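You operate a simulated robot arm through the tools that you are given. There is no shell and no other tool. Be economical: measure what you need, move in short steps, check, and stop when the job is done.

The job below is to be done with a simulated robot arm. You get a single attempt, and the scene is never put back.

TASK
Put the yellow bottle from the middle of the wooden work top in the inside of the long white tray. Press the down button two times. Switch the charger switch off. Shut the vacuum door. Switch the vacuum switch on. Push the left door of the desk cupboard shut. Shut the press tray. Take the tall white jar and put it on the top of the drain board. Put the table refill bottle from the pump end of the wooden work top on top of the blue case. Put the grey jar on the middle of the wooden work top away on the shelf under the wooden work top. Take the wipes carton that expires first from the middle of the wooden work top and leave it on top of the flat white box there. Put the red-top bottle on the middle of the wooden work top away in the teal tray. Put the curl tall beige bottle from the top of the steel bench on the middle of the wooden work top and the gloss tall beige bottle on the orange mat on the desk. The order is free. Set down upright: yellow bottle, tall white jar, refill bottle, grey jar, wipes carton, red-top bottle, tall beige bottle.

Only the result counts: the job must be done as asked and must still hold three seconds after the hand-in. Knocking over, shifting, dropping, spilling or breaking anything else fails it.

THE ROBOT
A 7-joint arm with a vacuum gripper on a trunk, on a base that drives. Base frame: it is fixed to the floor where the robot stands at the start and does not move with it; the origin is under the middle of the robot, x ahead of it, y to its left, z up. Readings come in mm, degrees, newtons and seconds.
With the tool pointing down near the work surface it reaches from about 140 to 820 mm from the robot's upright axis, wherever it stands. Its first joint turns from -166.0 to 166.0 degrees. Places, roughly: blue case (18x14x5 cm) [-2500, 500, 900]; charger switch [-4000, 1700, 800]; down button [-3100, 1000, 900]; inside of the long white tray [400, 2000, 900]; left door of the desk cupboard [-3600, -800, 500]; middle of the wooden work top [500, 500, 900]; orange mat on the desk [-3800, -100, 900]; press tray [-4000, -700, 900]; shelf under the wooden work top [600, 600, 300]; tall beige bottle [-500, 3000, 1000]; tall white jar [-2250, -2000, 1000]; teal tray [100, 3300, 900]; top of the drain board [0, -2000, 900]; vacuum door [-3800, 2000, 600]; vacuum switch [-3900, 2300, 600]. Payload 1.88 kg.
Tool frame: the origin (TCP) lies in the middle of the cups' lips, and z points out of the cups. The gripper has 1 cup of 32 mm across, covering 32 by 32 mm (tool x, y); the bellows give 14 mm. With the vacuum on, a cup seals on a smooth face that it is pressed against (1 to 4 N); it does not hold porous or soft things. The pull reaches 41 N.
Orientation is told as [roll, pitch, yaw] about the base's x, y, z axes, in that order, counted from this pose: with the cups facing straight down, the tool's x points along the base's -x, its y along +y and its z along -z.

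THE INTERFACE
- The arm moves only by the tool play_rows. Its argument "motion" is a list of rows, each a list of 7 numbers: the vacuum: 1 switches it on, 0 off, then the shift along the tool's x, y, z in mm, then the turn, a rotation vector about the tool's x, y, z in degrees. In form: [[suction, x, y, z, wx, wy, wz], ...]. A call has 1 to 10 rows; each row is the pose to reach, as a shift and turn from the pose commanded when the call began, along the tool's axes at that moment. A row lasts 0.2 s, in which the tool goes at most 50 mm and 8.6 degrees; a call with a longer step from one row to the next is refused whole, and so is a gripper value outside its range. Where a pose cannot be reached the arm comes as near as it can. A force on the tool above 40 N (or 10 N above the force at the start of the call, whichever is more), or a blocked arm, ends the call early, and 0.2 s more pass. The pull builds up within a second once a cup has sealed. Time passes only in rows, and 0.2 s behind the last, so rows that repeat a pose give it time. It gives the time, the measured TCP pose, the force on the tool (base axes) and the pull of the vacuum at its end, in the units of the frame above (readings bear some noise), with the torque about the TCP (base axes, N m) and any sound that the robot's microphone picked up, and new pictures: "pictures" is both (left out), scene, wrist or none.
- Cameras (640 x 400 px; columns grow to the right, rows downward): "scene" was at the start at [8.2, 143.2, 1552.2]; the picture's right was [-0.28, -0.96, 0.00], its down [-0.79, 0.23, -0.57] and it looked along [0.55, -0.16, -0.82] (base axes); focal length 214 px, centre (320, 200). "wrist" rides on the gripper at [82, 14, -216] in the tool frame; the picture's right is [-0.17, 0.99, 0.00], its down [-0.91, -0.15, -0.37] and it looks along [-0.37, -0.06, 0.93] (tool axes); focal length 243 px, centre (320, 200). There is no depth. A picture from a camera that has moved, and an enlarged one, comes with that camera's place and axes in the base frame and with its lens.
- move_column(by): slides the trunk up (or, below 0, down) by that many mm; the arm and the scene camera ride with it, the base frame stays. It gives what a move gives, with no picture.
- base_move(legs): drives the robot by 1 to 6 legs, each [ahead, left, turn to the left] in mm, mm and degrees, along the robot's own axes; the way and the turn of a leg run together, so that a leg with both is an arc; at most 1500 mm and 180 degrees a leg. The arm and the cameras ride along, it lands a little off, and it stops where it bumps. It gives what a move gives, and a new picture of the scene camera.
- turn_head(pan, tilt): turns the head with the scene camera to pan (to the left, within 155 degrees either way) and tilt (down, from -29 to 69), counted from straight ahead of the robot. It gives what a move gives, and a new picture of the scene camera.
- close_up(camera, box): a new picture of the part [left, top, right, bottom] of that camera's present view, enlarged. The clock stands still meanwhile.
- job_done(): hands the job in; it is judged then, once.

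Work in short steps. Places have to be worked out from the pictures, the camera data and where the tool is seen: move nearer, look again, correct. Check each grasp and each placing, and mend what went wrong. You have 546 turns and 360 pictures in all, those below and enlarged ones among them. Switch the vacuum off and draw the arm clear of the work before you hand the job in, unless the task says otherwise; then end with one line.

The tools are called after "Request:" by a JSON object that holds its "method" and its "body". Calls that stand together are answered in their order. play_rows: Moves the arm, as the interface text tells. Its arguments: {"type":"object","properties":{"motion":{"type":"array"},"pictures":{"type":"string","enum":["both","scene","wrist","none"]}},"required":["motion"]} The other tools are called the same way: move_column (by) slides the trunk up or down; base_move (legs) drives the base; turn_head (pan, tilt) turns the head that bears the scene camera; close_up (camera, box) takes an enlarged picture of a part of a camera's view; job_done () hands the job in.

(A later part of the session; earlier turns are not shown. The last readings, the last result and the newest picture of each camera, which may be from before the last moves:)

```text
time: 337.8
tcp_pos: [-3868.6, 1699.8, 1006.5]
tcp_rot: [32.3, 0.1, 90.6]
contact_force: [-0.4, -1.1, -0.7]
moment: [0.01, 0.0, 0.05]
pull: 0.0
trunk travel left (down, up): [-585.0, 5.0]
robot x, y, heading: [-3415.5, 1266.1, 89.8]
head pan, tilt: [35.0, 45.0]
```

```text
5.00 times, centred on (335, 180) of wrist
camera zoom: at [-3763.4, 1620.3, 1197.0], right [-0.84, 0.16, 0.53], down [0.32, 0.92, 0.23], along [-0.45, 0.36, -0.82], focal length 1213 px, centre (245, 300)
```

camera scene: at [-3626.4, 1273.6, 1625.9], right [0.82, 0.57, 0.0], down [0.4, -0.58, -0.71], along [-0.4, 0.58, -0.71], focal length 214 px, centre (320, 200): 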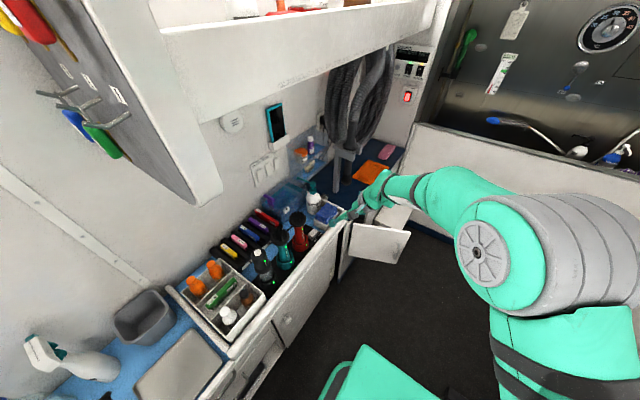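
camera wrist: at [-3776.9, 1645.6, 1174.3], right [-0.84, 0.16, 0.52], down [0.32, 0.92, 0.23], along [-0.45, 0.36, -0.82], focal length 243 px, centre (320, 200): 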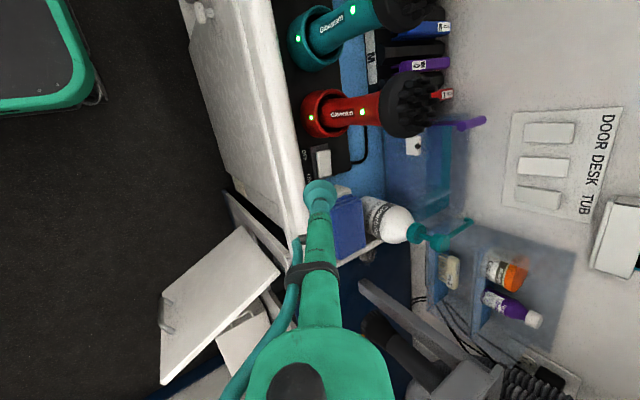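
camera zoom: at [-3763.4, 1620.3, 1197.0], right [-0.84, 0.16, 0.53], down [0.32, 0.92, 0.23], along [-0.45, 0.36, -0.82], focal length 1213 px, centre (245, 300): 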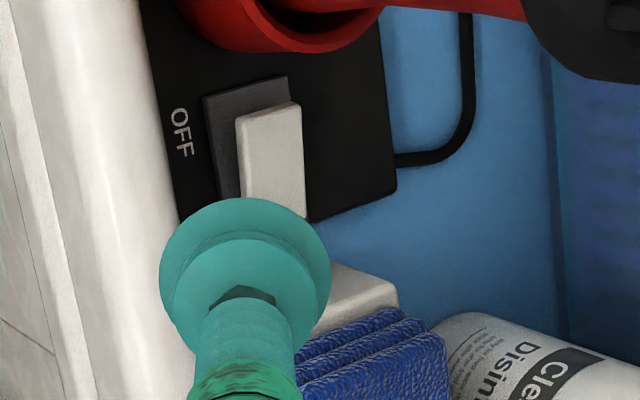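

The OFF end is raised at (-3986,1720,~826), and my hollow cup straddled it. I aim so that the cup's lowest lip edge lands on the OFF end: TCP (-4000,1721,835).

Request:
{"method": "play_rows", "body": {"motion": [[0, -10, 10, 7, 0, 0, 0], [0, -21, 21, 15, 0, 0, 0], [0, -21, 21, 60, 0, 0, 0], [0, -21, 21, 105, 0, 0, 0], [0, -21, 21, 150, 0, 0, 0], [0, -21, 21, 190, 0, 0, 0]], "pictures": "none"}}

Request:
{"method": "close_up", "body": {"camera": "wrist", "box": [280, 120, 380, 220]}}

Request:
{"method": "close_up", "body": {"camera": "scene", "box": [285, 205, 335, 245]}}

```text
time: 339.2
tcp_pos: [-3988.5, 1720.8, 855.9]
tcp_rot: [32.3, 0.0, 90.6]
contact_force: [1.0, -0.3, -0.7]
moment: [0.01, 0.0, 0.01]
pull: 0.1
trunk travel left (down, up): [-585.0, 5.0]
robot x, y, heading: [-3413.1, 1264.9, 89.6]
head pan, tilt: [35.0, 45.0]
```

```text
4.00 times, centred on (330, 170) of wrist
camera zoom: at [-3883.1, 1640.4, 1046.4], right [-0.84, 0.16, 0.53], down [0.32, 0.92, 0.23], along [-0.45, 0.36, -0.82], focal length 970 px, centre (280, 320)
```

zoom: 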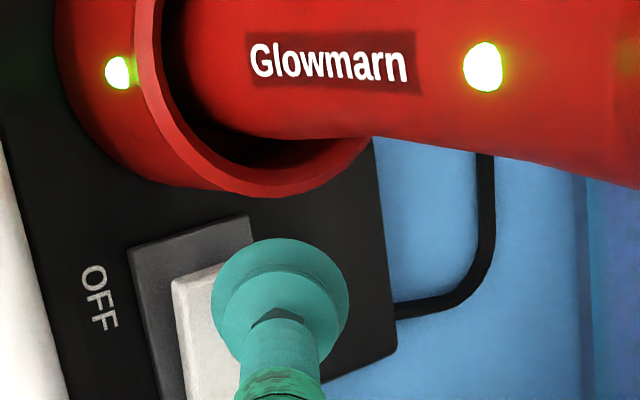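

```text
10.00 times, centred on (310, 225) of scene
camera zoom: at [-3625.9, 1273.4, 1626.0], right [0.82, 0.57, 0.0], down [0.4, -0.58, -0.71], along [-0.4, 0.58, -0.71], focal length 2145 px, centre (420, -50)
```

zoom: 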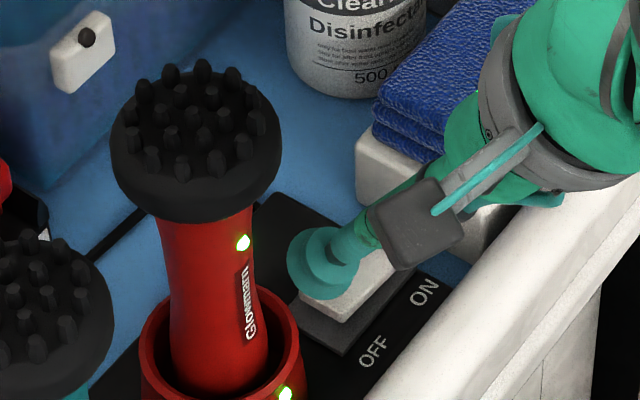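

Aligned with the OFF end. Press in small steps.

Request:
{"method": "play_rows", "body": {"motion": [[0, 0, 0, 10, 0, 0, 0], [0, 0, 0, 18, 0, 0, 0], [0, 0, 0, 24, 0, 0, 0]], "pictures": "none"}}

Request:
{"method": "play_rows", "body": {"motion": [[0, 0, 0, 5, 0, 0, 0], [0, 0, 0, 10, 0, 0, 0], [0, 0, 0, 15, 0, 0, 0]], "pictures": "none"}}

Request:
{"method": "close_up", "body": {"camera": "scene", "box": [285, 205, 335, 245]}}

```text
time: 340.0
tcp_pos: [-3999.4, 1720.5, 836.5]
tcp_rot: [32.2, 0.1, 90.7]
contact_force: [-0.2, 0.0, -0.5]
moment: [-0.01, 0.01, 0.0]
pull: 0.0
trunk travel left (down, up): [-585.0, 5.0]
robot x, y, heading: [-3416.5, 1265.7, 89.9]
head pan, tilt: [35.0, 45.0]
```

```text
time: 340.8
tcp_pos: [-4007.5, 1720.7, 825.6]
tcp_rot: [32.5, 0.1, 90.6]
contact_force: [-1.0, -0.7, 6.4]
moment: [0.06, -0.15, 0.02]
pull: 0.0
trunk travel left (down, up): [-585.0, 5.0]
robot x, y, heading: [-3416.9, 1262.5, 89.6]
head pan, tilt: [35.0, 45.0]
```

```text
10.00 times, centred on (310, 225) of scene
camera zoom: at [-3625.4, 1272.7, 1626.1], right [0.82, 0.57, 0.0], down [0.4, -0.58, -0.71], along [-0.4, 0.58, -0.71], focal length 2145 px, centre (420, -50)
```

zoom: 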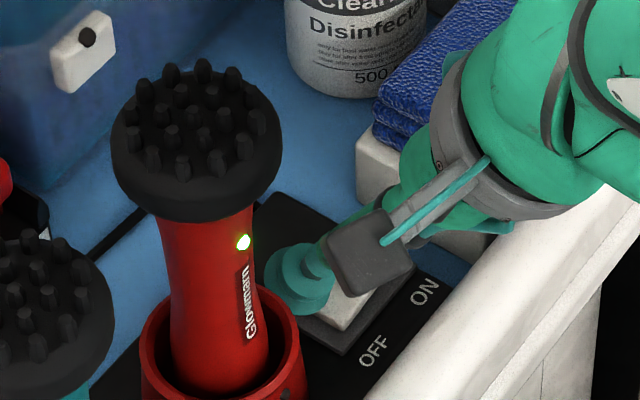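

The dock LED went dark, so it seems to have switched. Back off and check.

Request:
{"method": "play_rows", "body": {"motion": [[0, 0, 0, -20, 0, 0, 0], [0, 0, 0, -65, 0, 0, 0], [0, 0, 0, -110, 0, 0, 0], [0, 0, 0, -155, 0, 0, 0], [0, 0, 0, -200, 0, 0, 0]], "pictures": "none"}}

Request:
{"method": "close_up", "body": {"camera": "scene", "box": [255, 195, 335, 265]}}

```text
time: 342.0
tcp_pos: [-3900.6, 1722.0, 991.3]
tcp_rot: [32.1, 0.2, 90.6]
contact_force: [0.2, 0.1, -0.1]
moment: [0.01, 0.0, 0.01]
pull: 0.1
trunk travel left (down, up): [-585.0, 5.0]
robot x, y, heading: [-3412.9, 1265.5, 89.8]
head pan, tilt: [35.0, 45.0]
```

```text
5.71 times, centred on (295, 230) of scene
camera zoom: at [-3625.7, 1273.1, 1625.9], right [0.82, 0.57, 0.0], down [0.4, -0.58, -0.71], along [-0.4, 0.58, -0.71], focal length 1226 px, centre (463, 29)
```

zoom: 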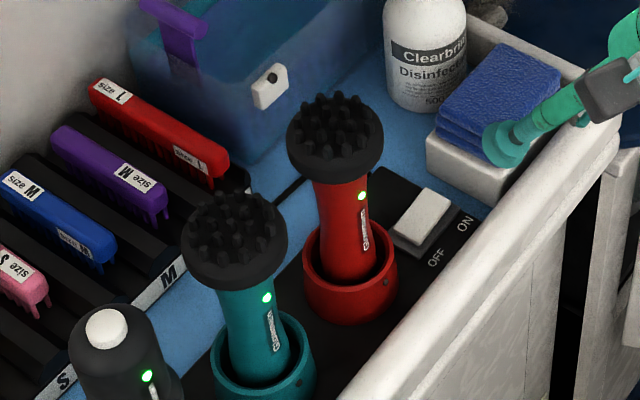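

Charger is off (dock LEDs dark). Next the vacuum door: hinge ≈ (-3875,1940), free edge ≈ (-3619,2057), z 443–758. I retreat over the aisle and bring the tool horizontal pointing left.

Request:
{"method": "play_rows", "body": {"motion": [[0, 0, 0, -45, 0, 0, 0], [0, -20, -38, -75, 0, 0, 0], [0, -40, -76, -99, 0, 0, 0], [0, -60, -114, -123, 0, 0, 0], [0, -80, -152, -147, 0, 0, 0], [0, -80, -190, -171, 0, 0, 0], [0, -80, -225, -193, 0, 0, 0]], "pictures": "none"}}

Request:
{"method": "play_rows", "body": {"motion": [[0, 0, 0, 0, -8.4, 0, 0], [0, 0, 0, 0, -16.8, 0, 0], [0, 0, 0, 0, -25.2, 0, 0], [0, 0, 0, 0, -33.6, 0, 0], [0, 0, 0, 0, -42, 0, 0], [0, 0, 0, 0, -50.4, 0, 0], [0, 0, 0, 0, -58, 0, 0]]}}

```text
refused: row 2 steps farther than a row can; nothing moved
```

```text
time: 343.6
tcp_pos: [-3900.4, 1722.7, 994.4]
tcp_rot: [90.4, 0.1, 90.6]
contact_force: [-0.3, -0.2, 0.2]
moment: [0.0, -0.02, -0.03]
pull: 0.1
trunk travel left (down, up): [-585.0, 5.0]
robot x, y, heading: [-3415.5, 1266.9, 89.7]
head pan, tilt: [35.0, 45.0]
camera scene: at [-3625.8, 1273.3, 1626.0], right [0.82, 0.57, 0.0], down [0.4, -0.58, -0.71], along [-0.4, 0.58, -0.71], focal length 214 px, centre (320, 200)
camera wrist: at [-3684.5, 1642.5, 1005.7], right [0.01, 0.17, 0.99], down [0.36, 0.92, -0.16], along [-0.93, 0.36, -0.06], focal length 243 px, centre (320, 200)
```

scene: 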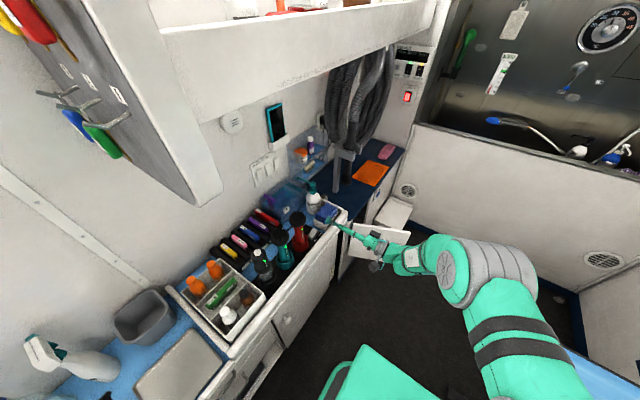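
wrist: 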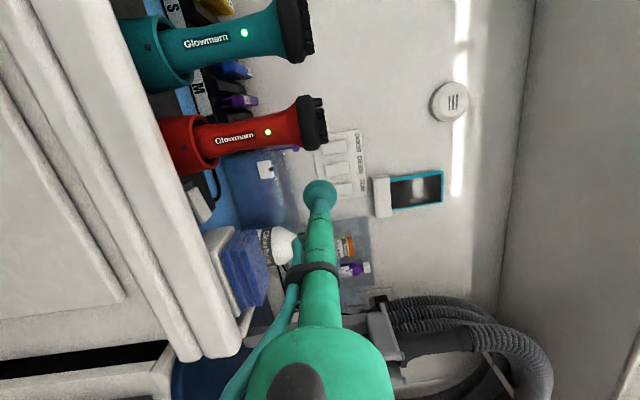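

Tool is horizontal. I retreat 240 mm into the aisle, drive ahead 235, and lower the trunk.

Request:
{"method": "play_rows", "body": {"motion": [[0, 0, 0, -48, 0, 0, 0], [0, 0, 0, -96, 0, 0, 0], [0, 0, 0, -144, 0, 0, 0], [0, 0, 0, -192, 0, 0, 0], [0, 0, 0, -240, 0, 0, 0]], "pictures": "none"}}

Request:
{"method": "base_move", "body": {"legs": [[235, 0, 0]]}}

Request:
{"method": "move_column", "body": {"by": -295}}

Request:
{"method": "close_up", "body": {"camera": "wrist", "box": [0, 0, 640, 400]}}

```text
time: 344.8
tcp_pos: [-3660.8, 1723.7, 990.2]
tcp_rot: [90.3, 0.0, 90.8]
contact_force: [0.2, 0.1, 0.4]
moment: [0.05, 0.05, -0.04]
pull: 0.1
trunk travel left (down, up): [-585.0, 5.0]
robot x, y, heading: [-3415.5, 1267.4, 89.5]
head pan, tilt: [35.0, 45.0]
```

```text
time: 346.6
tcp_pos: [-3660.1, 1959.6, 992.0]
tcp_rot: [90.3, 0.1, 90.7]
contact_force: [-0.6, -0.5, -0.3]
moment: [0.01, -0.01, 0.0]
pull: 0.2
trunk travel left (down, up): [-585.0, 5.0]
robot x, y, heading: [-3411.3, 1502.2, 89.8]
head pan, tilt: [35.0, 45.0]
camera scene: at [-3624.1, 1508.4, 1626.0], right [0.82, 0.57, 0.0], down [0.4, -0.58, -0.71], along [-0.4, 0.58, -0.71], focal length 214 px, centre (320, 200)
```

scene: 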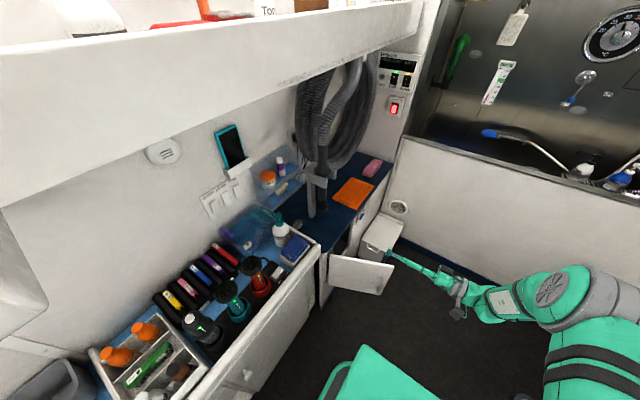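

```text
time: 349.5
tcp_pos: [-3659.1, 1958.9, 696.3]
tcp_rot: [90.4, 0.1, 90.7]
contact_force: [-0.6, 0.4, 0.6]
moment: [0.0, -0.02, -0.03]
pull: 0.0
trunk travel left (down, up): [-290.0, 300.0]
robot x, y, heading: [-3414.5, 1497.7, 89.5]
head pan, tilt: [35.0, 45.0]
```

```text
1.00 times, centred on (320, 200) of wrist
camera zoom: at [-3442.8, 1880.1, 708.7], right [0.0, 0.17, 0.99], down [0.36, 0.92, -0.16], along [-0.93, 0.36, -0.06], focal length 243 px, centre (320, 200)
```

zoom: 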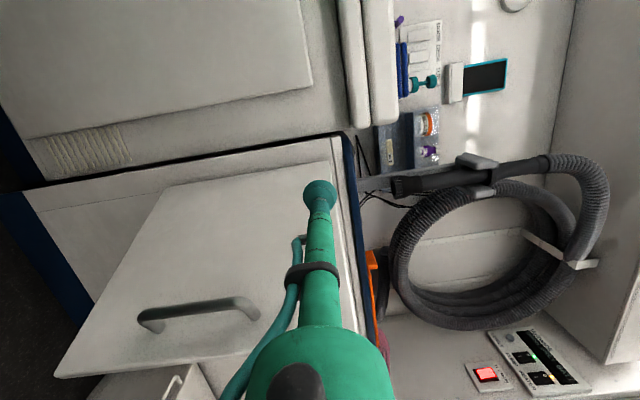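

I lower 24 mm (between door top and handle) and sweep the door shut along its arc with the arm.

Request:
{"method": "play_rows", "body": {"motion": [[0, -20, -24, -5, 0, 0, 0], [0, -59, -24, -12, 0, 0, 0], [0, -88, -24, 2, 0, 0, 0], [0, -117, -24, 17, 0, 0, 0], [0, -142, -24, 39, 0, 0, 0], [0, -166, -24, 61, 0, 0, 0]]}}

```text
time: 350.9
tcp_pos: [-3721.9, 2125.7, 671.6]
tcp_rot: [90.3, 0.0, 90.8]
contact_force: [0.5, 0.5, 0.0]
moment: [0.05, -0.02, -0.02]
pull: 0.1
trunk travel left (down, up): [-290.0, 300.0]
robot x, y, heading: [-3412.2, 1498.5, 89.5]
head pan, tilt: [35.0, 45.0]
camera scene: at [-3623.9, 1508.2, 1331.0], right [0.82, 0.57, 0.0], down [0.4, -0.58, -0.71], along [-0.4, 0.58, -0.71], focal length 214 px, centre (320, 200)
camera wrist: at [-3505.7, 2045.3, 684.4], right [0.0, 0.17, 0.99], down [0.36, 0.92, -0.16], along [-0.93, 0.36, -0.06], focal length 243 px, centre (320, 200)
```

scene: 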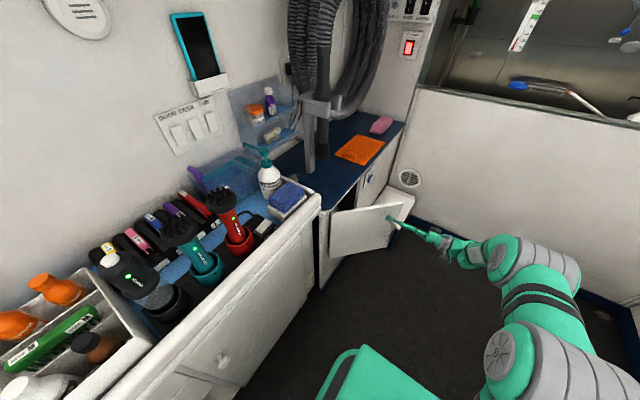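
wrist: 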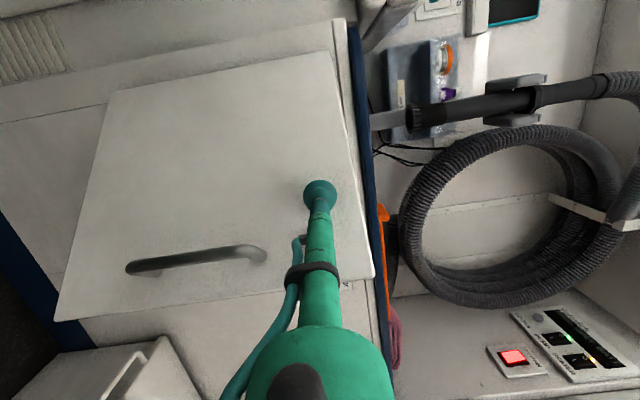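

Door is following. Continue to closed.

Request:
{"method": "play_rows", "body": {"motion": [[0, -20, 0, 28, 0, 0, 0], [0, -35, 0, 56, 0, 0, 0], [0, -46, 0, 85, 0, 0, 0], [0, -52, 0, 114, 0, 0, 0], [0, -54, 0, 135, 0, 0, 0], [0, -55, 0, 150, 0, 0, 0], [0, -55, 0, 160, 0, 0, 0]]}}

```text
time: 352.5
tcp_pos: [-3883.0, 2177.2, 673.0]
tcp_rot: [90.4, 0.1, 90.7]
contact_force: [0.0, 0.0, 0.3]
moment: [0.0, 0.0, -0.01]
pull: 0.2
trunk travel left (down, up): [-290.0, 300.0]
robot x, y, heading: [-3408.7, 1500.3, 89.8]
head pan, tilt: [35.0, 45.0]
camera scene: at [-3624.0, 1508.4, 1331.0], right [0.82, 0.57, 0.0], down [0.4, -0.58, -0.71], along [-0.4, 0.58, -0.71], focal length 214 px, centre (320, 200)
camera wrist: at [-3666.8, 2098.4, 685.4], right [0.0, 0.17, 0.99], down [0.36, 0.92, -0.16], along [-0.93, 0.36, -0.06], focal length 243 px, centre (320, 200)
```

scene: 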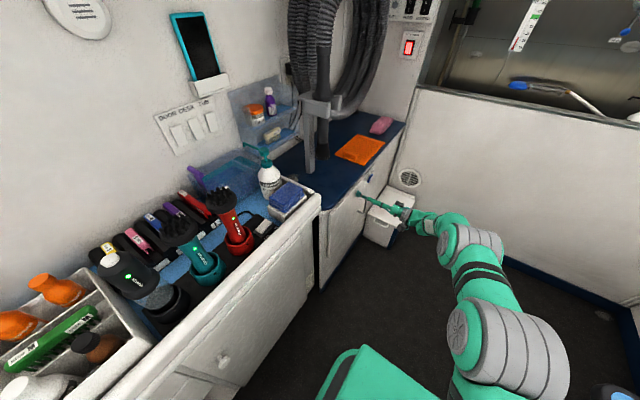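
wrist: 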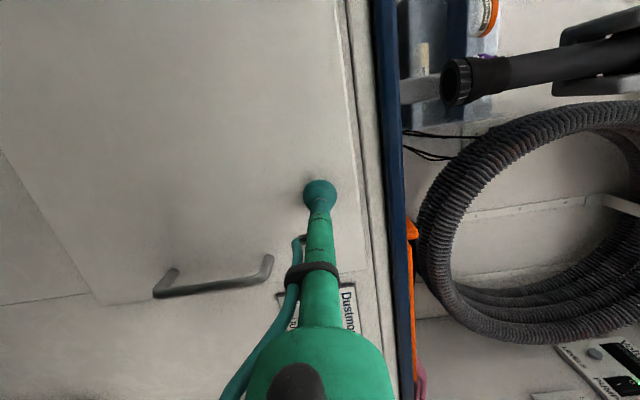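

Nearly shut; push on until a firm stop.

Request:
{"method": "play_rows", "body": {"motion": [[0, 0, 0, 6, 0, 0, 0], [0, 0, 0, 12, 0, 0, 0], [0, 0, 0, 18, 0, 0, 0], [0, 0, 0, 24, 0, 0, 0], [0, 0, 0, 30, 0, 0, 0]], "pictures": "none"}}

```text
time: 353.8
tcp_pos: [-3905.3, 2178.7, 671.7]
tcp_rot: [90.2, 0.4, 90.4]
contact_force: [9.2, -0.4, 1.7]
moment: [-0.07, -0.07, 0.0]
pull: 0.1
trunk travel left (down, up): [-290.0, 300.0]
robot x, y, heading: [-3410.9, 1501.5, 89.4]
head pan, tilt: [35.0, 45.0]
stopped in row 5: the force on the tool passed its limit (the readings are from after the stop); the commanded pose is now the measured one
```

Firm stop: vacuum door shut. Back off and look for the vacuum switch to the right of the door.

Request:
{"method": "play_rows", "body": {"motion": [[0, 0, 0, -40, 0, 0, 0], [0, 0, 0, -85, 0, 0, 0], [0, 0, 0, -130, 0, 0, 0]], "pictures": "none"}}

Request:
{"method": "close_up", "body": {"camera": "wrist", "box": [240, 200, 480, 400]}}

Request:
{"method": "close_up", "body": {"camera": "scene", "box": [330, 150, 450, 250]}}

```text
time: 354.6
tcp_pos: [-3778.2, 2178.6, 671.7]
tcp_rot: [90.2, 0.4, 90.5]
contact_force: [0.0, 1.3, 1.0]
moment: [0.0, 0.0, 0.0]
pull: 0.0
trunk travel left (down, up): [-290.0, 300.0]
robot x, y, heading: [-3413.1, 1502.2, 89.8]
head pan, tilt: [35.0, 45.0]
```

```text
2.00 times, centred on (360, 300) of wrist
camera zoom: at [-3561.6, 2098.8, 684.4], right [0.0, 0.17, 0.98], down [0.37, 0.92, -0.16], along [-0.93, 0.36, -0.06], focal length 485 px, centre (240, 0)
```

zoom: 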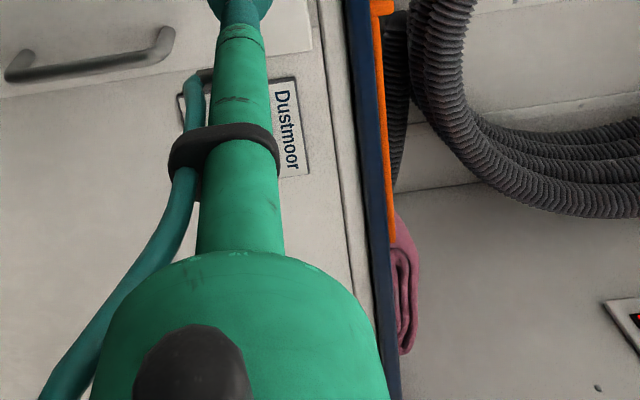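

```text
4.00 times, centred on (390, 200) of scene
camera zoom: at [-3623.9, 1508.3, 1330.9], right [0.82, 0.57, 0.0], down [0.4, -0.58, -0.71], along [-0.4, 0.58, -0.71], focal length 858 px, centre (40, 200)
```

zoom: 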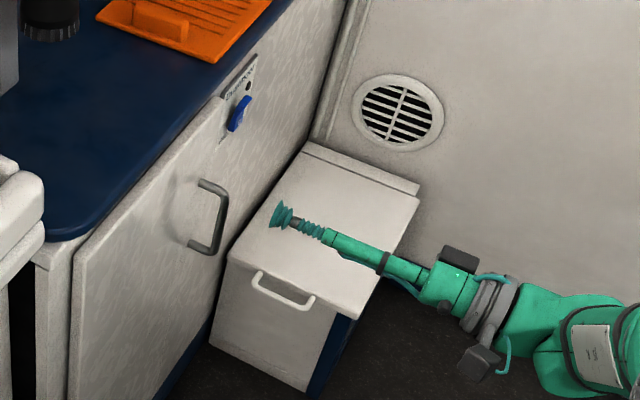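

The vacuum switch is a blue rocker/toggle on the "Dustmoor" plate at ≈(-3890,2335,646). Zoom more.

Request:
{"method": "close_up", "body": {"camera": "scene", "box": [375, 160, 405, 190]}}

```text
13.33 times, centred on (390, 175) of scene
camera zoom: at [-3623.9, 1508.3, 1330.9], right [0.82, 0.57, 0.0], down [0.4, -0.58, -0.71], along [-0.4, 0.58, -0.71], focal length 2860 px, centre (-613, 533)
```

zoom: 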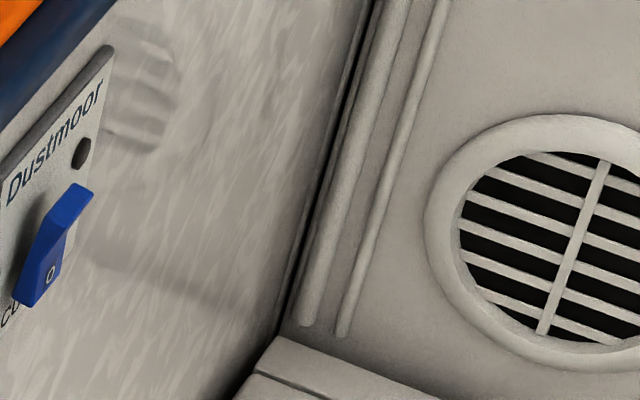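

Request:
{"method": "close_up", "body": {"camera": "scene", "box": [348, 165, 388, 190]}}

```text
16.00 times, centred on (368, 178) of scene
camera zoom: at [-3623.9, 1508.3, 1330.9], right [0.82, 0.57, 0.0], down [0.4, -0.58, -0.71], along [-0.4, 0.58, -0.71], focal length 3432 px, centre (-448, 560)
```

zoom: 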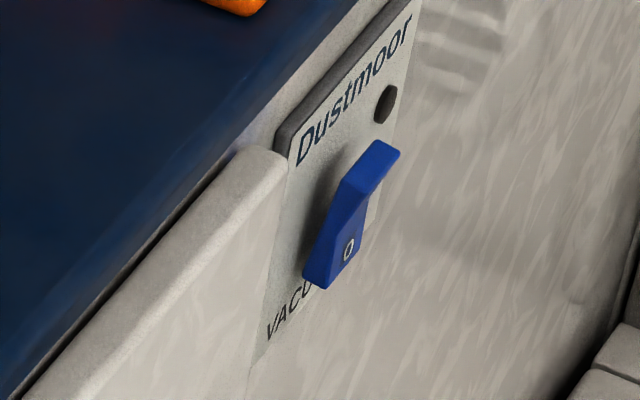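

I'll view the switch frontally with the wrist camera: raise 130 mm and look.

Request:
{"method": "move_column", "body": {"by": 130}}

Request:
{"method": "close_up", "body": {"camera": "wrist", "box": [0, 0, 640, 400]}}

```text
time: 356.2
tcp_pos: [-3776.9, 2179.2, 801.5]
tcp_rot: [90.2, 0.4, 90.5]
contact_force: [-0.5, -0.1, 0.5]
moment: [-0.01, 0.01, 0.0]
pull: 0.2
trunk travel left (down, up): [-420.0, 170.0]
robot x, y, heading: [-3408.4, 1498.4, 89.7]
head pan, tilt: [35.0, 45.0]
```

```text
1.00 times, centred on (320, 200) of wrist
camera zoom: at [-3561.2, 2099.0, 814.3], right [0.0, 0.17, 0.99], down [0.37, 0.92, -0.16], along [-0.93, 0.36, -0.06], focal length 243 px, centre (320, 200)
```

zoom: 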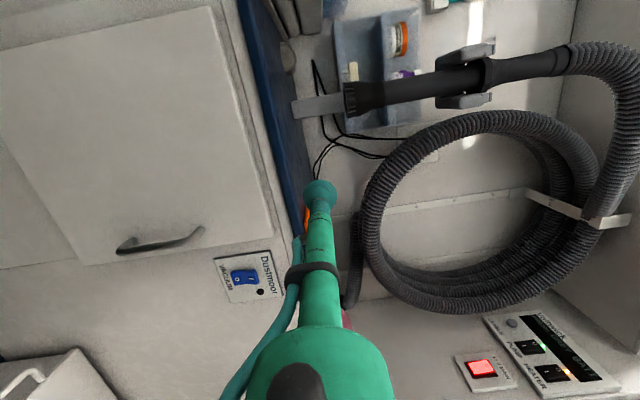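

Request:
{"method": "close_up", "body": {"camera": "wrist", "box": [205, 245, 285, 305]}}

```text
6.67 times, centred on (245, 275) of wrist
camera zoom: at [-3561.2, 2099.0, 814.3], right [0.0, 0.17, 0.99], down [0.37, 0.92, -0.16], along [-0.93, 0.36, -0.06], focal length 1618 px, centre (820, -300)
```

zoom: 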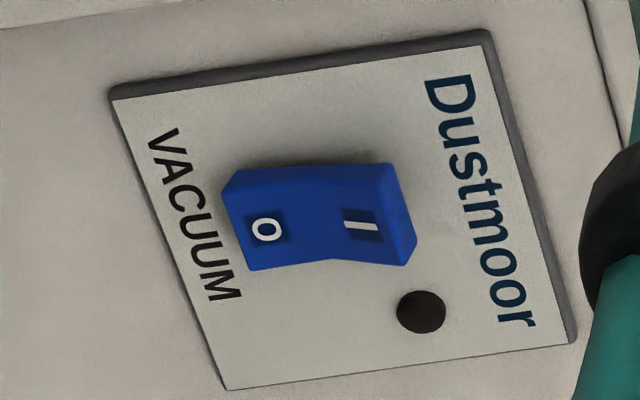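

Clear: press the upper "I" end at (-3880,2339,~667). I drive ahead 160 and lower 119, so the cup's lower lip meets the I end.

Request:
{"method": "base_move", "body": {"legs": [[160, 0, 0]]}}

Request:
{"method": "move_column", "body": {"by": -118}}

Request:
{"method": "close_up", "body": {"camera": "wrist", "box": [220, 100, 420, 240]}}

Request:
{"method": "close_up", "body": {"camera": "scene", "box": [360, 180, 440, 240]}}

```text
time: 357.6
tcp_pos: [-3776.4, 2338.6, 801.1]
tcp_rot: [90.2, 0.5, 90.4]
contact_force: [-0.5, -0.4, -1.1]
moment: [0.0, -0.01, -0.02]
pull: 0.0
trunk travel left (down, up): [-420.0, 170.0]
robot x, y, heading: [-3409.0, 1661.0, 89.4]
head pan, tilt: [35.0, 45.0]
camera scene: at [-3622.1, 1668.2, 1461.0], right [0.82, 0.57, 0.0], down [0.4, -0.58, -0.71], along [-0.4, 0.58, -0.71], focal length 214 px, centre (320, 200)
```

scene: 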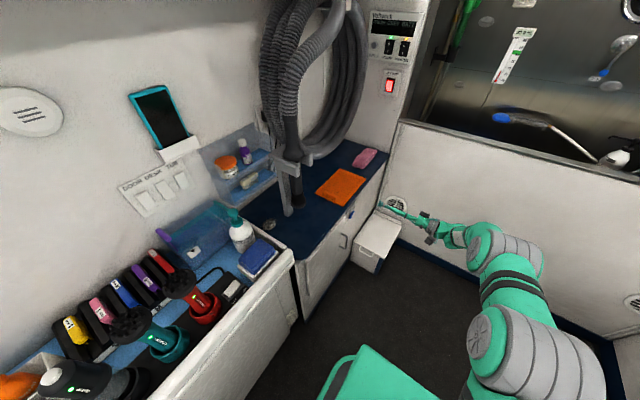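

```text
time: 359.1
tcp_pos: [-3776.5, 2337.8, 683.4]
tcp_rot: [90.2, 0.4, 90.5]
contact_force: [0.3, 0.1, -0.2]
moment: [-0.02, 0.01, 0.04]
pull: 0.1
trunk travel left (down, up): [-302.0, 288.0]
robot x, y, heading: [-3412.2, 1659.2, 89.7]
head pan, tilt: [35.0, 45.0]
```

```text
2.86 times, centred on (320, 170) of wrist
camera zoom: at [-3559.9, 2259.0, 696.6], right [0.0, 0.17, 0.99], down [0.37, 0.92, -0.16], along [-0.93, 0.36, -0.06], focal length 693 px, centre (320, 286)
```

zoom: 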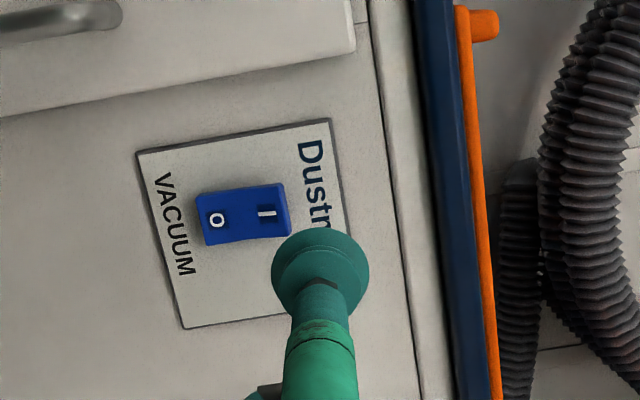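

```text
6.67 times, centred on (400, 210) of scene
camera zoom: at [-3622.1, 1668.4, 1343.0], right [0.82, 0.57, 0.0], down [0.4, -0.58, -0.71], along [-0.4, 0.58, -0.71], focal length 1430 px, centre (-213, 133)
```

zoom: 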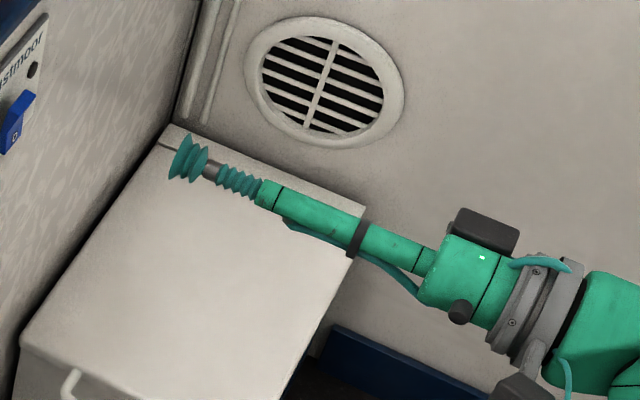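

Lower 6 mm, advance and press the I end.

Request:
{"method": "play_rows", "body": {"motion": [[0, -3, -6, 30, 0, 0, 0], [0, -3, -6, 65, 0, 0, 0], [0, -3, -6, 85, 0, 0, 0], [0, -3, -6, 95, 0, 0, 0]], "pictures": "none"}}

Request:
{"method": "play_rows", "body": {"motion": [[0, 0, 0, 5, 0, 0, 0], [0, 0, 0, 10, 0, 0, 0], [0, 0, 0, 15, 0, 0, 0]], "pictures": "none"}}

```text
time: 360.1
tcp_pos: [-3870.1, 2341.4, 678.5]
tcp_rot: [90.2, 0.3, 90.5]
contact_force: [-0.3, 0.6, -0.3]
moment: [0.01, 0.02, -0.02]
pull: 0.1
trunk travel left (down, up): [-302.0, 288.0]
robot x, y, heading: [-3410.5, 1662.6, 89.6]
head pan, tilt: [35.0, 45.0]
```

```text
time: 360.9
tcp_pos: [-3885.8, 2342.3, 677.8]
tcp_rot: [90.1, 0.4, 90.5]
contact_force: [-0.2, -0.2, 0.4]
moment: [0.01, 0.0, -0.01]
pull: 0.1
trunk travel left (down, up): [-302.0, 288.0]
robot x, y, heading: [-3411.7, 1659.1, 89.5]
head pan, tilt: [35.0, 45.0]
```

Request:
{"method": "play_rows", "body": {"motion": [[0, 0, 0, 5, 0, 0, 0], [0, 0, 0, 10, 0, 0, 0], [0, 0, 0, 15, 0, 0, 0]], "pictures": "none"}}

Request:
{"method": "close_up", "body": {"camera": "wrist", "box": [240, 120, 400, 240]}}

```text
time: 361.7
tcp_pos: [-3900.2, 2340.6, 678.6]
tcp_rot: [90.1, 0.3, 90.5]
contact_force: [3.9, 0.2, 3.4]
moment: [0.0, -0.05, 0.02]
pull: 0.1
trunk travel left (down, up): [-302.0, 288.0]
robot x, y, heading: [-3414.8, 1660.0, 89.6]
head pan, tilt: [35.0, 45.0]
```

```text
3.33 times, centred on (320, 180) of wrist
camera zoom: at [-3684.7, 2260.9, 691.5], right [0.0, 0.17, 0.99], down [0.37, 0.92, -0.16], along [-0.93, 0.36, -0.06], focal length 809 px, centre (320, 267)
```

zoom: 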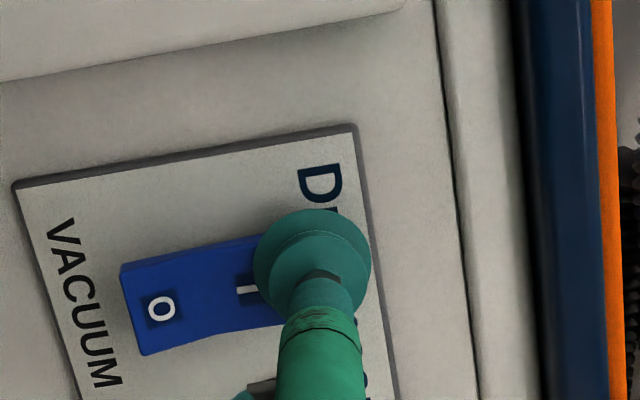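

Request:
{"method": "play_rows", "body": {"motion": [[0, 0, 0, -8, 0, 0, 0], [0, 0, -4, -8, 0, 0, 0], [0, 0, -4, 0, 0, 0, 0], [0, 0, -4, 5, 0, 0, 0], [0, 0, -4, 9, 0, 0, 0]], "pictures": "none"}}

Request:
{"method": "close_up", "body": {"camera": "wrist", "box": [240, 120, 400, 240]}}

```text
time: 362.9
tcp_pos: [-3908.2, 2341.9, 674.8]
tcp_rot: [90.3, 0.4, 90.4]
contact_force: [18.2, -5.9, 7.1]
moment: [-0.04, -0.37, -0.23]
pull: 0.0
trunk travel left (down, up): [-302.0, 288.0]
robot x, y, heading: [-3410.2, 1659.0, 89.7]
head pan, tilt: [35.0, 45.0]
```

```text
3.33 times, centred on (320, 180) of wrist
camera zoom: at [-3691.9, 2261.1, 687.6], right [0.0, 0.17, 0.98], down [0.37, 0.92, -0.16], along [-0.93, 0.36, -0.06], focal length 809 px, centre (320, 267)
```

zoom: 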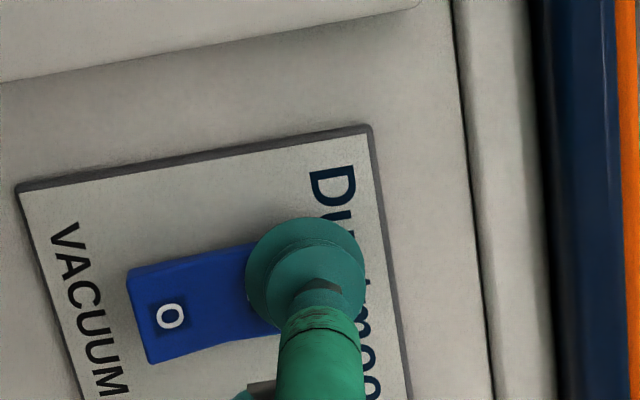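

Back off and inspect the switch.

Request:
{"method": "play_rows", "body": {"motion": [[0, 0, 0, -30, 0, 0, 0], [0, 0, 15, -75, 0, 0, 0], [0, 0, 50, -105, 0, 0, 0]], "pictures": "none"}}

Request:
{"method": "close_up", "body": {"camera": "wrist", "box": [220, 120, 380, 240]}}

```text
time: 363.7
tcp_pos: [-3805.8, 2341.5, 720.3]
tcp_rot: [90.2, 0.5, 90.5]
contact_force: [-1.5, -0.2, -0.5]
moment: [0.01, 0.08, 0.0]
pull: 0.1
trunk travel left (down, up): [-302.0, 288.0]
robot x, y, heading: [-3407.6, 1664.2, 89.3]
head pan, tilt: [35.0, 45.0]
```

```text
3.33 times, centred on (300, 180) of wrist
camera zoom: at [-3589.5, 2261.0, 733.8], right [0.0, 0.17, 0.98], down [0.37, 0.92, -0.16], along [-0.93, 0.36, -0.06], focal length 809 px, centre (387, 267)
```

zoom: 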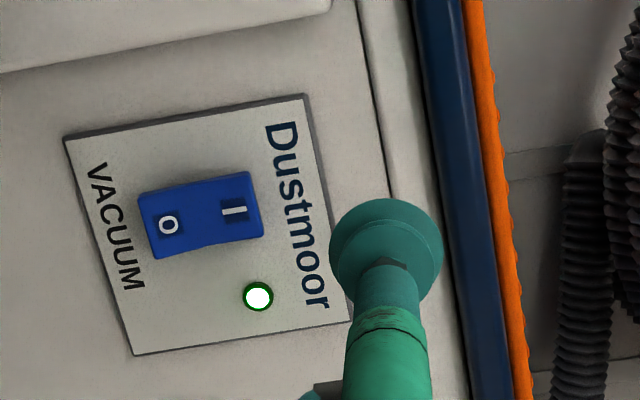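

Vacuum is on (LED lit). Retract, raise the trunk, and bring the tool vertical.

Request:
{"method": "play_rows", "body": {"motion": [[0, 0, 0, -48, 0, 0, 0], [0, 0, 0, -96, 0, 0, 0], [0, 0, 0, -144, 0, 0, 0]], "pictures": "none"}}

Request:
{"method": "move_column", "body": {"by": 285}}

Request:
{"method": "play_rows", "body": {"motion": [[0, 0, 0, 0, 8.5, 0, 0], [0, 0, 0, 0, 17, 0, 0], [0, 0, 0, 0, 25.5, 0, 0], [0, 0, 0, 0, 34, 0, 0], [0, 0, 0, 0, 42.5, 0, 0], [0, 0, 0, 0, 51, 0, 0], [0, 0, 0, 0, 59.5, 0, 0], [0, 0, 0, 0, 68, 0, 0], [0, 0, 0, 0, 76.5, 0, 0], [0, 0, 0, 0, 85, 0, 0]], "pictures": "none"}}

Request:
{"method": "play_rows", "body": {"motion": [[0, 20, -30, -30, 5, -0.4, 0], [0, 40, -60, -70, 5, -0.4, 0], [0, 60, -90, -110, 5, -0.4, 0], [0, 80, -120, -150, 5, -0.4, 0], [0, 100, -150, -180, 5, -0.4, 0], [0, 120, -180, -200, 5, -0.4, 0]], "pictures": "scene"}}

```text
time: 364.5
tcp_pos: [-3661.7, 2342.1, 721.4]
tcp_rot: [90.2, 0.3, 90.5]
contact_force: [-0.5, 0.7, -0.2]
moment: [0.01, 0.01, 0.01]
pull: 0.0
trunk travel left (down, up): [-302.0, 288.0]
robot x, y, heading: [-3410.4, 1661.7, 89.8]
head pan, tilt: [35.0, 45.0]
```

```text
time: 367.4
tcp_pos: [-3662.9, 2342.7, 1007.4]
tcp_rot: [90.2, 0.4, 90.5]
contact_force: [0.4, 0.0, 0.1]
moment: [-0.02, 0.03, -0.02]
pull: 0.1
trunk travel left (down, up): [-587.0, 3.0]
robot x, y, heading: [-3411.3, 1658.6, 89.2]
head pan, tilt: [35.0, 45.0]
```

```text
time: 369.6
tcp_pos: [-3661.2, 2343.1, 1007.8]
tcp_rot: [5.1, 0.3, 90.5]
contact_force: [0.5, -0.6, 0.1]
moment: [-0.03, 0.0, 0.03]
pull: 0.0
trunk travel left (down, up): [-587.0, 3.0]
robot x, y, heading: [-3407.8, 1659.4, 89.5]
head pan, tilt: [35.0, 45.0]
```

```text
refused: row 2 steps farther than a row can; nothing moved
```

Request:
{"method": "play_rows", "body": {"motion": [[0, 15, -31, -24, 1, 0, 0], [0, 30, -62, -48, 2, 0, 0], [0, 45, -94, -72, 3, 0, 0], [0, 60, -125, -95, 4, 0, 0], [0, 75, -156, -118, 5, 0, 0], [0, 90, -187, -142, 5, 0, 0], [0, 105, -219, -166, 5, 0, 0], [0, 120, -250, -190, 5, 0, 0]], "pictures": "none"}}

Request:
{"method": "base_move", "body": {"legs": [[-1300, 0, 0], [-480, 0, 0]]}}

```text
time: 371.4
tcp_pos: [-3395.4, 2226.2, 1174.7]
tcp_rot: [0.3, 0.4, 90.5]
contact_force: [-1.1, 0.0, 0.0]
moment: [0.02, 0.01, -0.01]
pull: 0.1
trunk travel left (down, up): [-587.0, 3.0]
robot x, y, heading: [-3409.5, 1657.9, 89.7]
head pan, tilt: [35.0, 45.0]
```

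```text
time: 380.3
tcp_pos: [-3415.9, 448.7, 1174.4]
tcp_rot: [0.2, 0.4, 89.9]
contact_force: [0.3, 0.2, -0.1]
moment: [0.02, 0.02, 0.0]
pull: 0.1
trunk travel left (down, up): [-587.0, 3.0]
robot x, y, heading: [-3439.1, -116.8, 89.0]
head pan, tilt: [35.0, 45.0]
camera scene: at [-3648.9, -106.5, 1628.0], right [0.83, 0.56, 0.0], down [0.39, -0.59, -0.71], along [-0.39, 0.59, -0.71], focal length 214 px, centre (320, 200)
```

scene: 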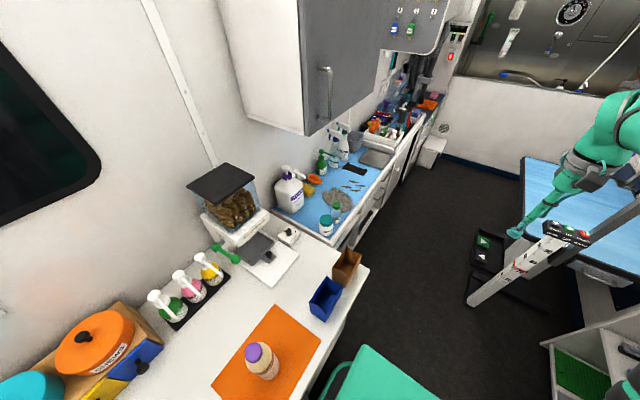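

Back out to the doorway line: strafe right, back, turn to face +x, and drive out toward the pump end of the work top.

Request:
{"method": "base_move", "body": {"legs": [[0, -240, 0], [-550, 0, 0], [0, 0, -90], [1400, 0, 0], [1200, 0, 0]]}}

Request:
{"method": "turn_head", "body": {"pan": -15, "tilt": 30}}

```text
time: 401.0
tcp_pos: [-35.9, -752.5, 1175.1]
tcp_rot: [0.2, 0.4, -0.3]
contact_force: [-0.4, 1.0, 0.6]
moment: [0.01, 0.01, -0.06]
pull: 0.1
trunk travel left (down, up): [-587.0, 3.0]
robot x, y, heading: [-599.2, -730.7, -1.0]
head pan, tilt: [35.0, 45.0]
camera scene: at [-590.9, -519.7, 1628.0], right [0.56, -0.83, 0.0], down [-0.59, -0.39, -0.71], along [0.59, 0.39, -0.71], focal length 214 px, centre (320, 200)
```

scene: 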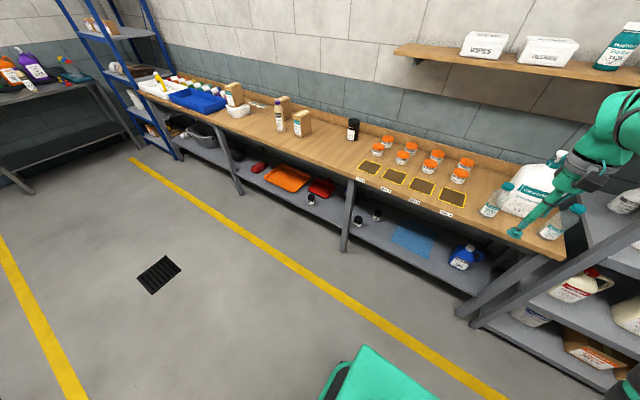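

```text
time: 402.2
tcp_pos: [-37.2, -751.9, 1174.9]
tcp_rot: [0.3, 0.3, -0.4]
contact_force: [-0.4, 1.1, 0.6]
moment: [0.0, -0.01, -0.01]
pull: 0.1
trunk travel left (down, up): [-587.0, 3.0]
robot x, y, heading: [-603.8, -729.5, -1.5]
head pan, tilt: [-15.0, 30.0]
camera scene: at [-571.7, -590.1, 1650.6], right [-0.28, -0.96, 0.0], down [-0.48, 0.14, -0.87], along [0.83, -0.24, -0.5], focal length 214 px, centre (320, 200)
```

scene: 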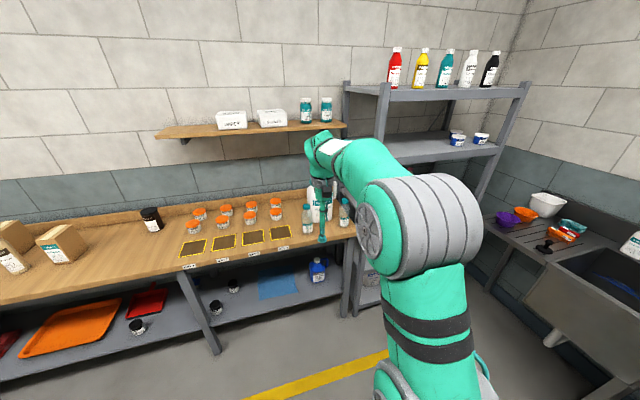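

Two refill bottles stand by the pump. Zoom to read their labels.

Request:
{"method": "close_up", "body": {"camera": "scene", "box": [285, 180, 365, 250]}}

```text
5.71 times, centred on (325, 215) of scene
camera zoom: at [-571.7, -590.1, 1650.6], right [-0.28, -0.96, 0.0], down [-0.48, 0.14, -0.87], along [0.83, -0.24, -0.5], focal length 1226 px, centre (291, 114)
```

zoom: 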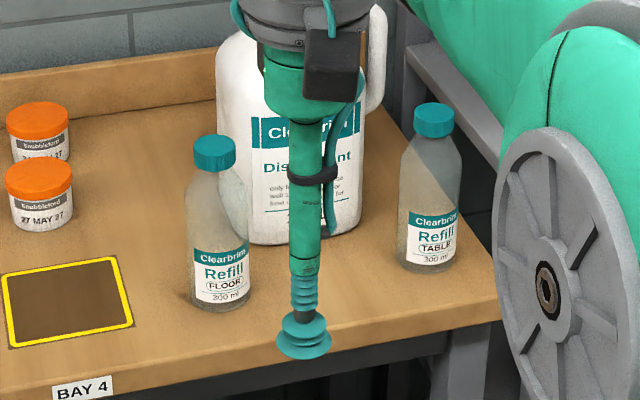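

TABLE is the right-hand one at ≈(373,-1014), cap top z≈1055. Drive so the tool is above it.

Request:
{"method": "base_move", "body": {"legs": [[380, -250, 1.3]]}}

Request:
{"method": "close_up", "body": {"camera": "wrist", "box": [0, 0, 640, 400]}}

```text
time: 404.9
tcp_pos: [339.5, -995.9, 1174.7]
tcp_rot: [0.1, 0.3, 0.9]
contact_force: [-0.5, 0.4, 0.4]
moment: [0.0, 0.0, -0.01]
pull: 0.1
trunk travel left (down, up): [-587.0, 3.0]
robot x, y, heading: [-225.0, -985.8, -0.1]
head pan, tilt: [-15.0, 30.0]
camera scene: at [-198.4, -845.0, 1650.6], right [-0.26, -0.97, 0.0], down [-0.48, 0.13, -0.87], along [0.84, -0.22, -0.5], focal length 214 px, centre (320, 200)
```

scene: 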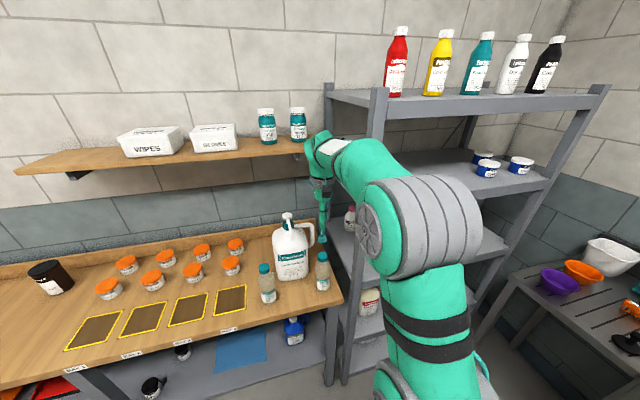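

```text
1.00 times, centred on (320, 200) of wrist
camera zoom: at [258.9, -984.7, 1390.6], right [0.15, 0.99, 0.0], down [0.92, -0.14, 0.37], along [0.36, -0.05, -0.93], focal length 243 px, centre (320, 200)
```

zoom: 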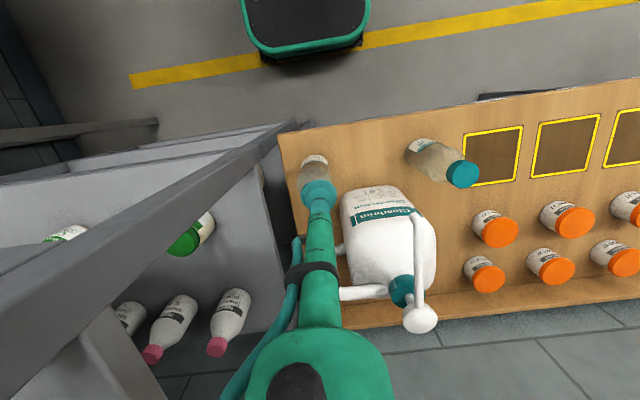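

Bottle at ≈(372,-1011). Move above, lower to z≈1105, zoom.

Request:
{"method": "play_rows", "body": {"motion": [[0, -16, -7, 20, 0, 0, 0], [0, -33, -15, 45, 0, 0, 0], [0, -33, -15, 68, 0, 0, 0]], "pictures": "none"}}

Request:
{"method": "close_up", "body": {"camera": "wrist", "box": [270, 130, 370, 220]}}

Request:
{"method": "close_up", "body": {"camera": "scene", "box": [280, 210, 370, 300]}}

```text
time: 405.7
tcp_pos: [373.7, -1011.8, 1106.7]
tcp_rot: [0.3, 0.3, 0.8]
contact_force: [-0.9, -0.2, 0.2]
moment: [0.01, 0.01, -0.03]
pull: 0.0
trunk travel left (down, up): [-587.0, 3.0]
robot x, y, heading: [-221.9, -982.1, 0.0]
head pan, tilt: [-15.0, 30.0]
```

```text
4.44 times, centred on (320, 175) of wrist
camera zoom: at [291.6, -999.0, 1323.2], right [0.15, 0.99, 0.0], down [0.92, -0.14, 0.37], along [0.37, -0.05, -0.93], focal length 1078 px, centre (320, 311)
```

zoom: 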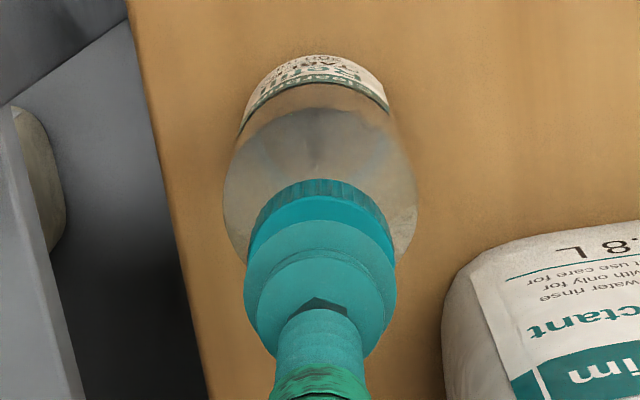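

```text
4.44 times, centred on (325, 255) of scene
camera zoom: at [-198.4, -845.0, 1650.6], right [-0.26, -0.97, 0.0], down [-0.48, 0.13, -0.87], along [0.84, -0.22, -0.5], focal length 953 px, centre (298, -44)
```

zoom: 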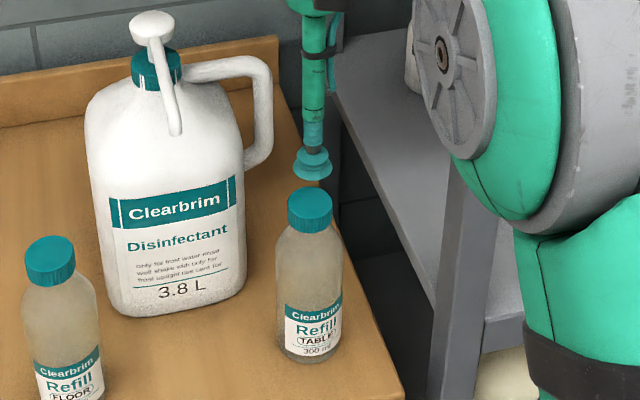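

Cap centre ≈ (379,-1008,~1065). Adjust and lower with vacuum.

Request:
{"method": "play_rows", "body": {"motion": [[1, -5, 3, 15, 0, 0, 0], [1, -5, 3, 28, 0, 0, 0], [1, -5, 3, 36, 0, 0, 0], [1, -5, 3, 42, 0, 0, 0], [1, -5, 3, 42, 0, 0, 0]], "pictures": "none"}}

```text
time: 406.9
tcp_pos: [376.6, -1006.6, 1063.7]
tcp_rot: [0.2, 0.4, 1.0]
contact_force: [0.0, 0.4, 0.3]
moment: [-0.02, 0.01, 0.01]
pull: 0.0
trunk travel left (down, up): [-587.0, 3.0]
robot x, y, heading: [-224.5, -984.8, -0.1]
head pan, tilt: [-15.0, 30.0]
```

Request:
{"method": "play_rows", "body": {"motion": [[1, -1, 0, 5, 0, 0, 0], [1, -1, 0, 10, 0, 0, 0], [1, -1, 0, 14, 0, 0, 0], [1, -1, 0, 14, 0, 0, 0]], "pictures": "none"}}

```text
time: 407.9
tcp_pos: [377.8, -1007.1, 1050.0]
tcp_rot: [0.2, 0.3, 0.9]
contact_force: [-0.5, 0.7, 2.2]
moment: [-0.02, -0.01, 0.02]
pull: 0.1
trunk travel left (down, up): [-587.0, 3.0]
robot x, y, heading: [-226.4, -986.4, 0.0]
head pan, tilt: [-15.0, 30.0]
```

Contact but no seal; cap is at z≈1053, centre likely x≈384. Shift 6 mm and retry.

Request:
{"method": "play_rows", "body": {"motion": [[1, 0, 0, -10, 0, 0, 0], [1, -7, -1, -10, 0, 0, 0], [1, -7, -1, -2, 0, 0, 0], [1, -7, -1, 3, 0, 0, 0], [1, -7, -1, 6, 0, 0, 0], [1, -7, -1, 6, 0, 0, 0]], "pictures": "none"}}

```text
time: 409.3
tcp_pos: [385.1, -1007.0, 1047.1]
tcp_rot: [0.1, 0.1, 0.9]
contact_force: [-1.0, 2.3, 31.6]
moment: [-0.22, -0.2, 0.02]
pull: 40.7
trunk travel left (down, up): [-587.0, 3.0]
robot x, y, heading: [-224.5, -982.9, 0.0]
head pan, tilt: [-15.0, 30.0]
```

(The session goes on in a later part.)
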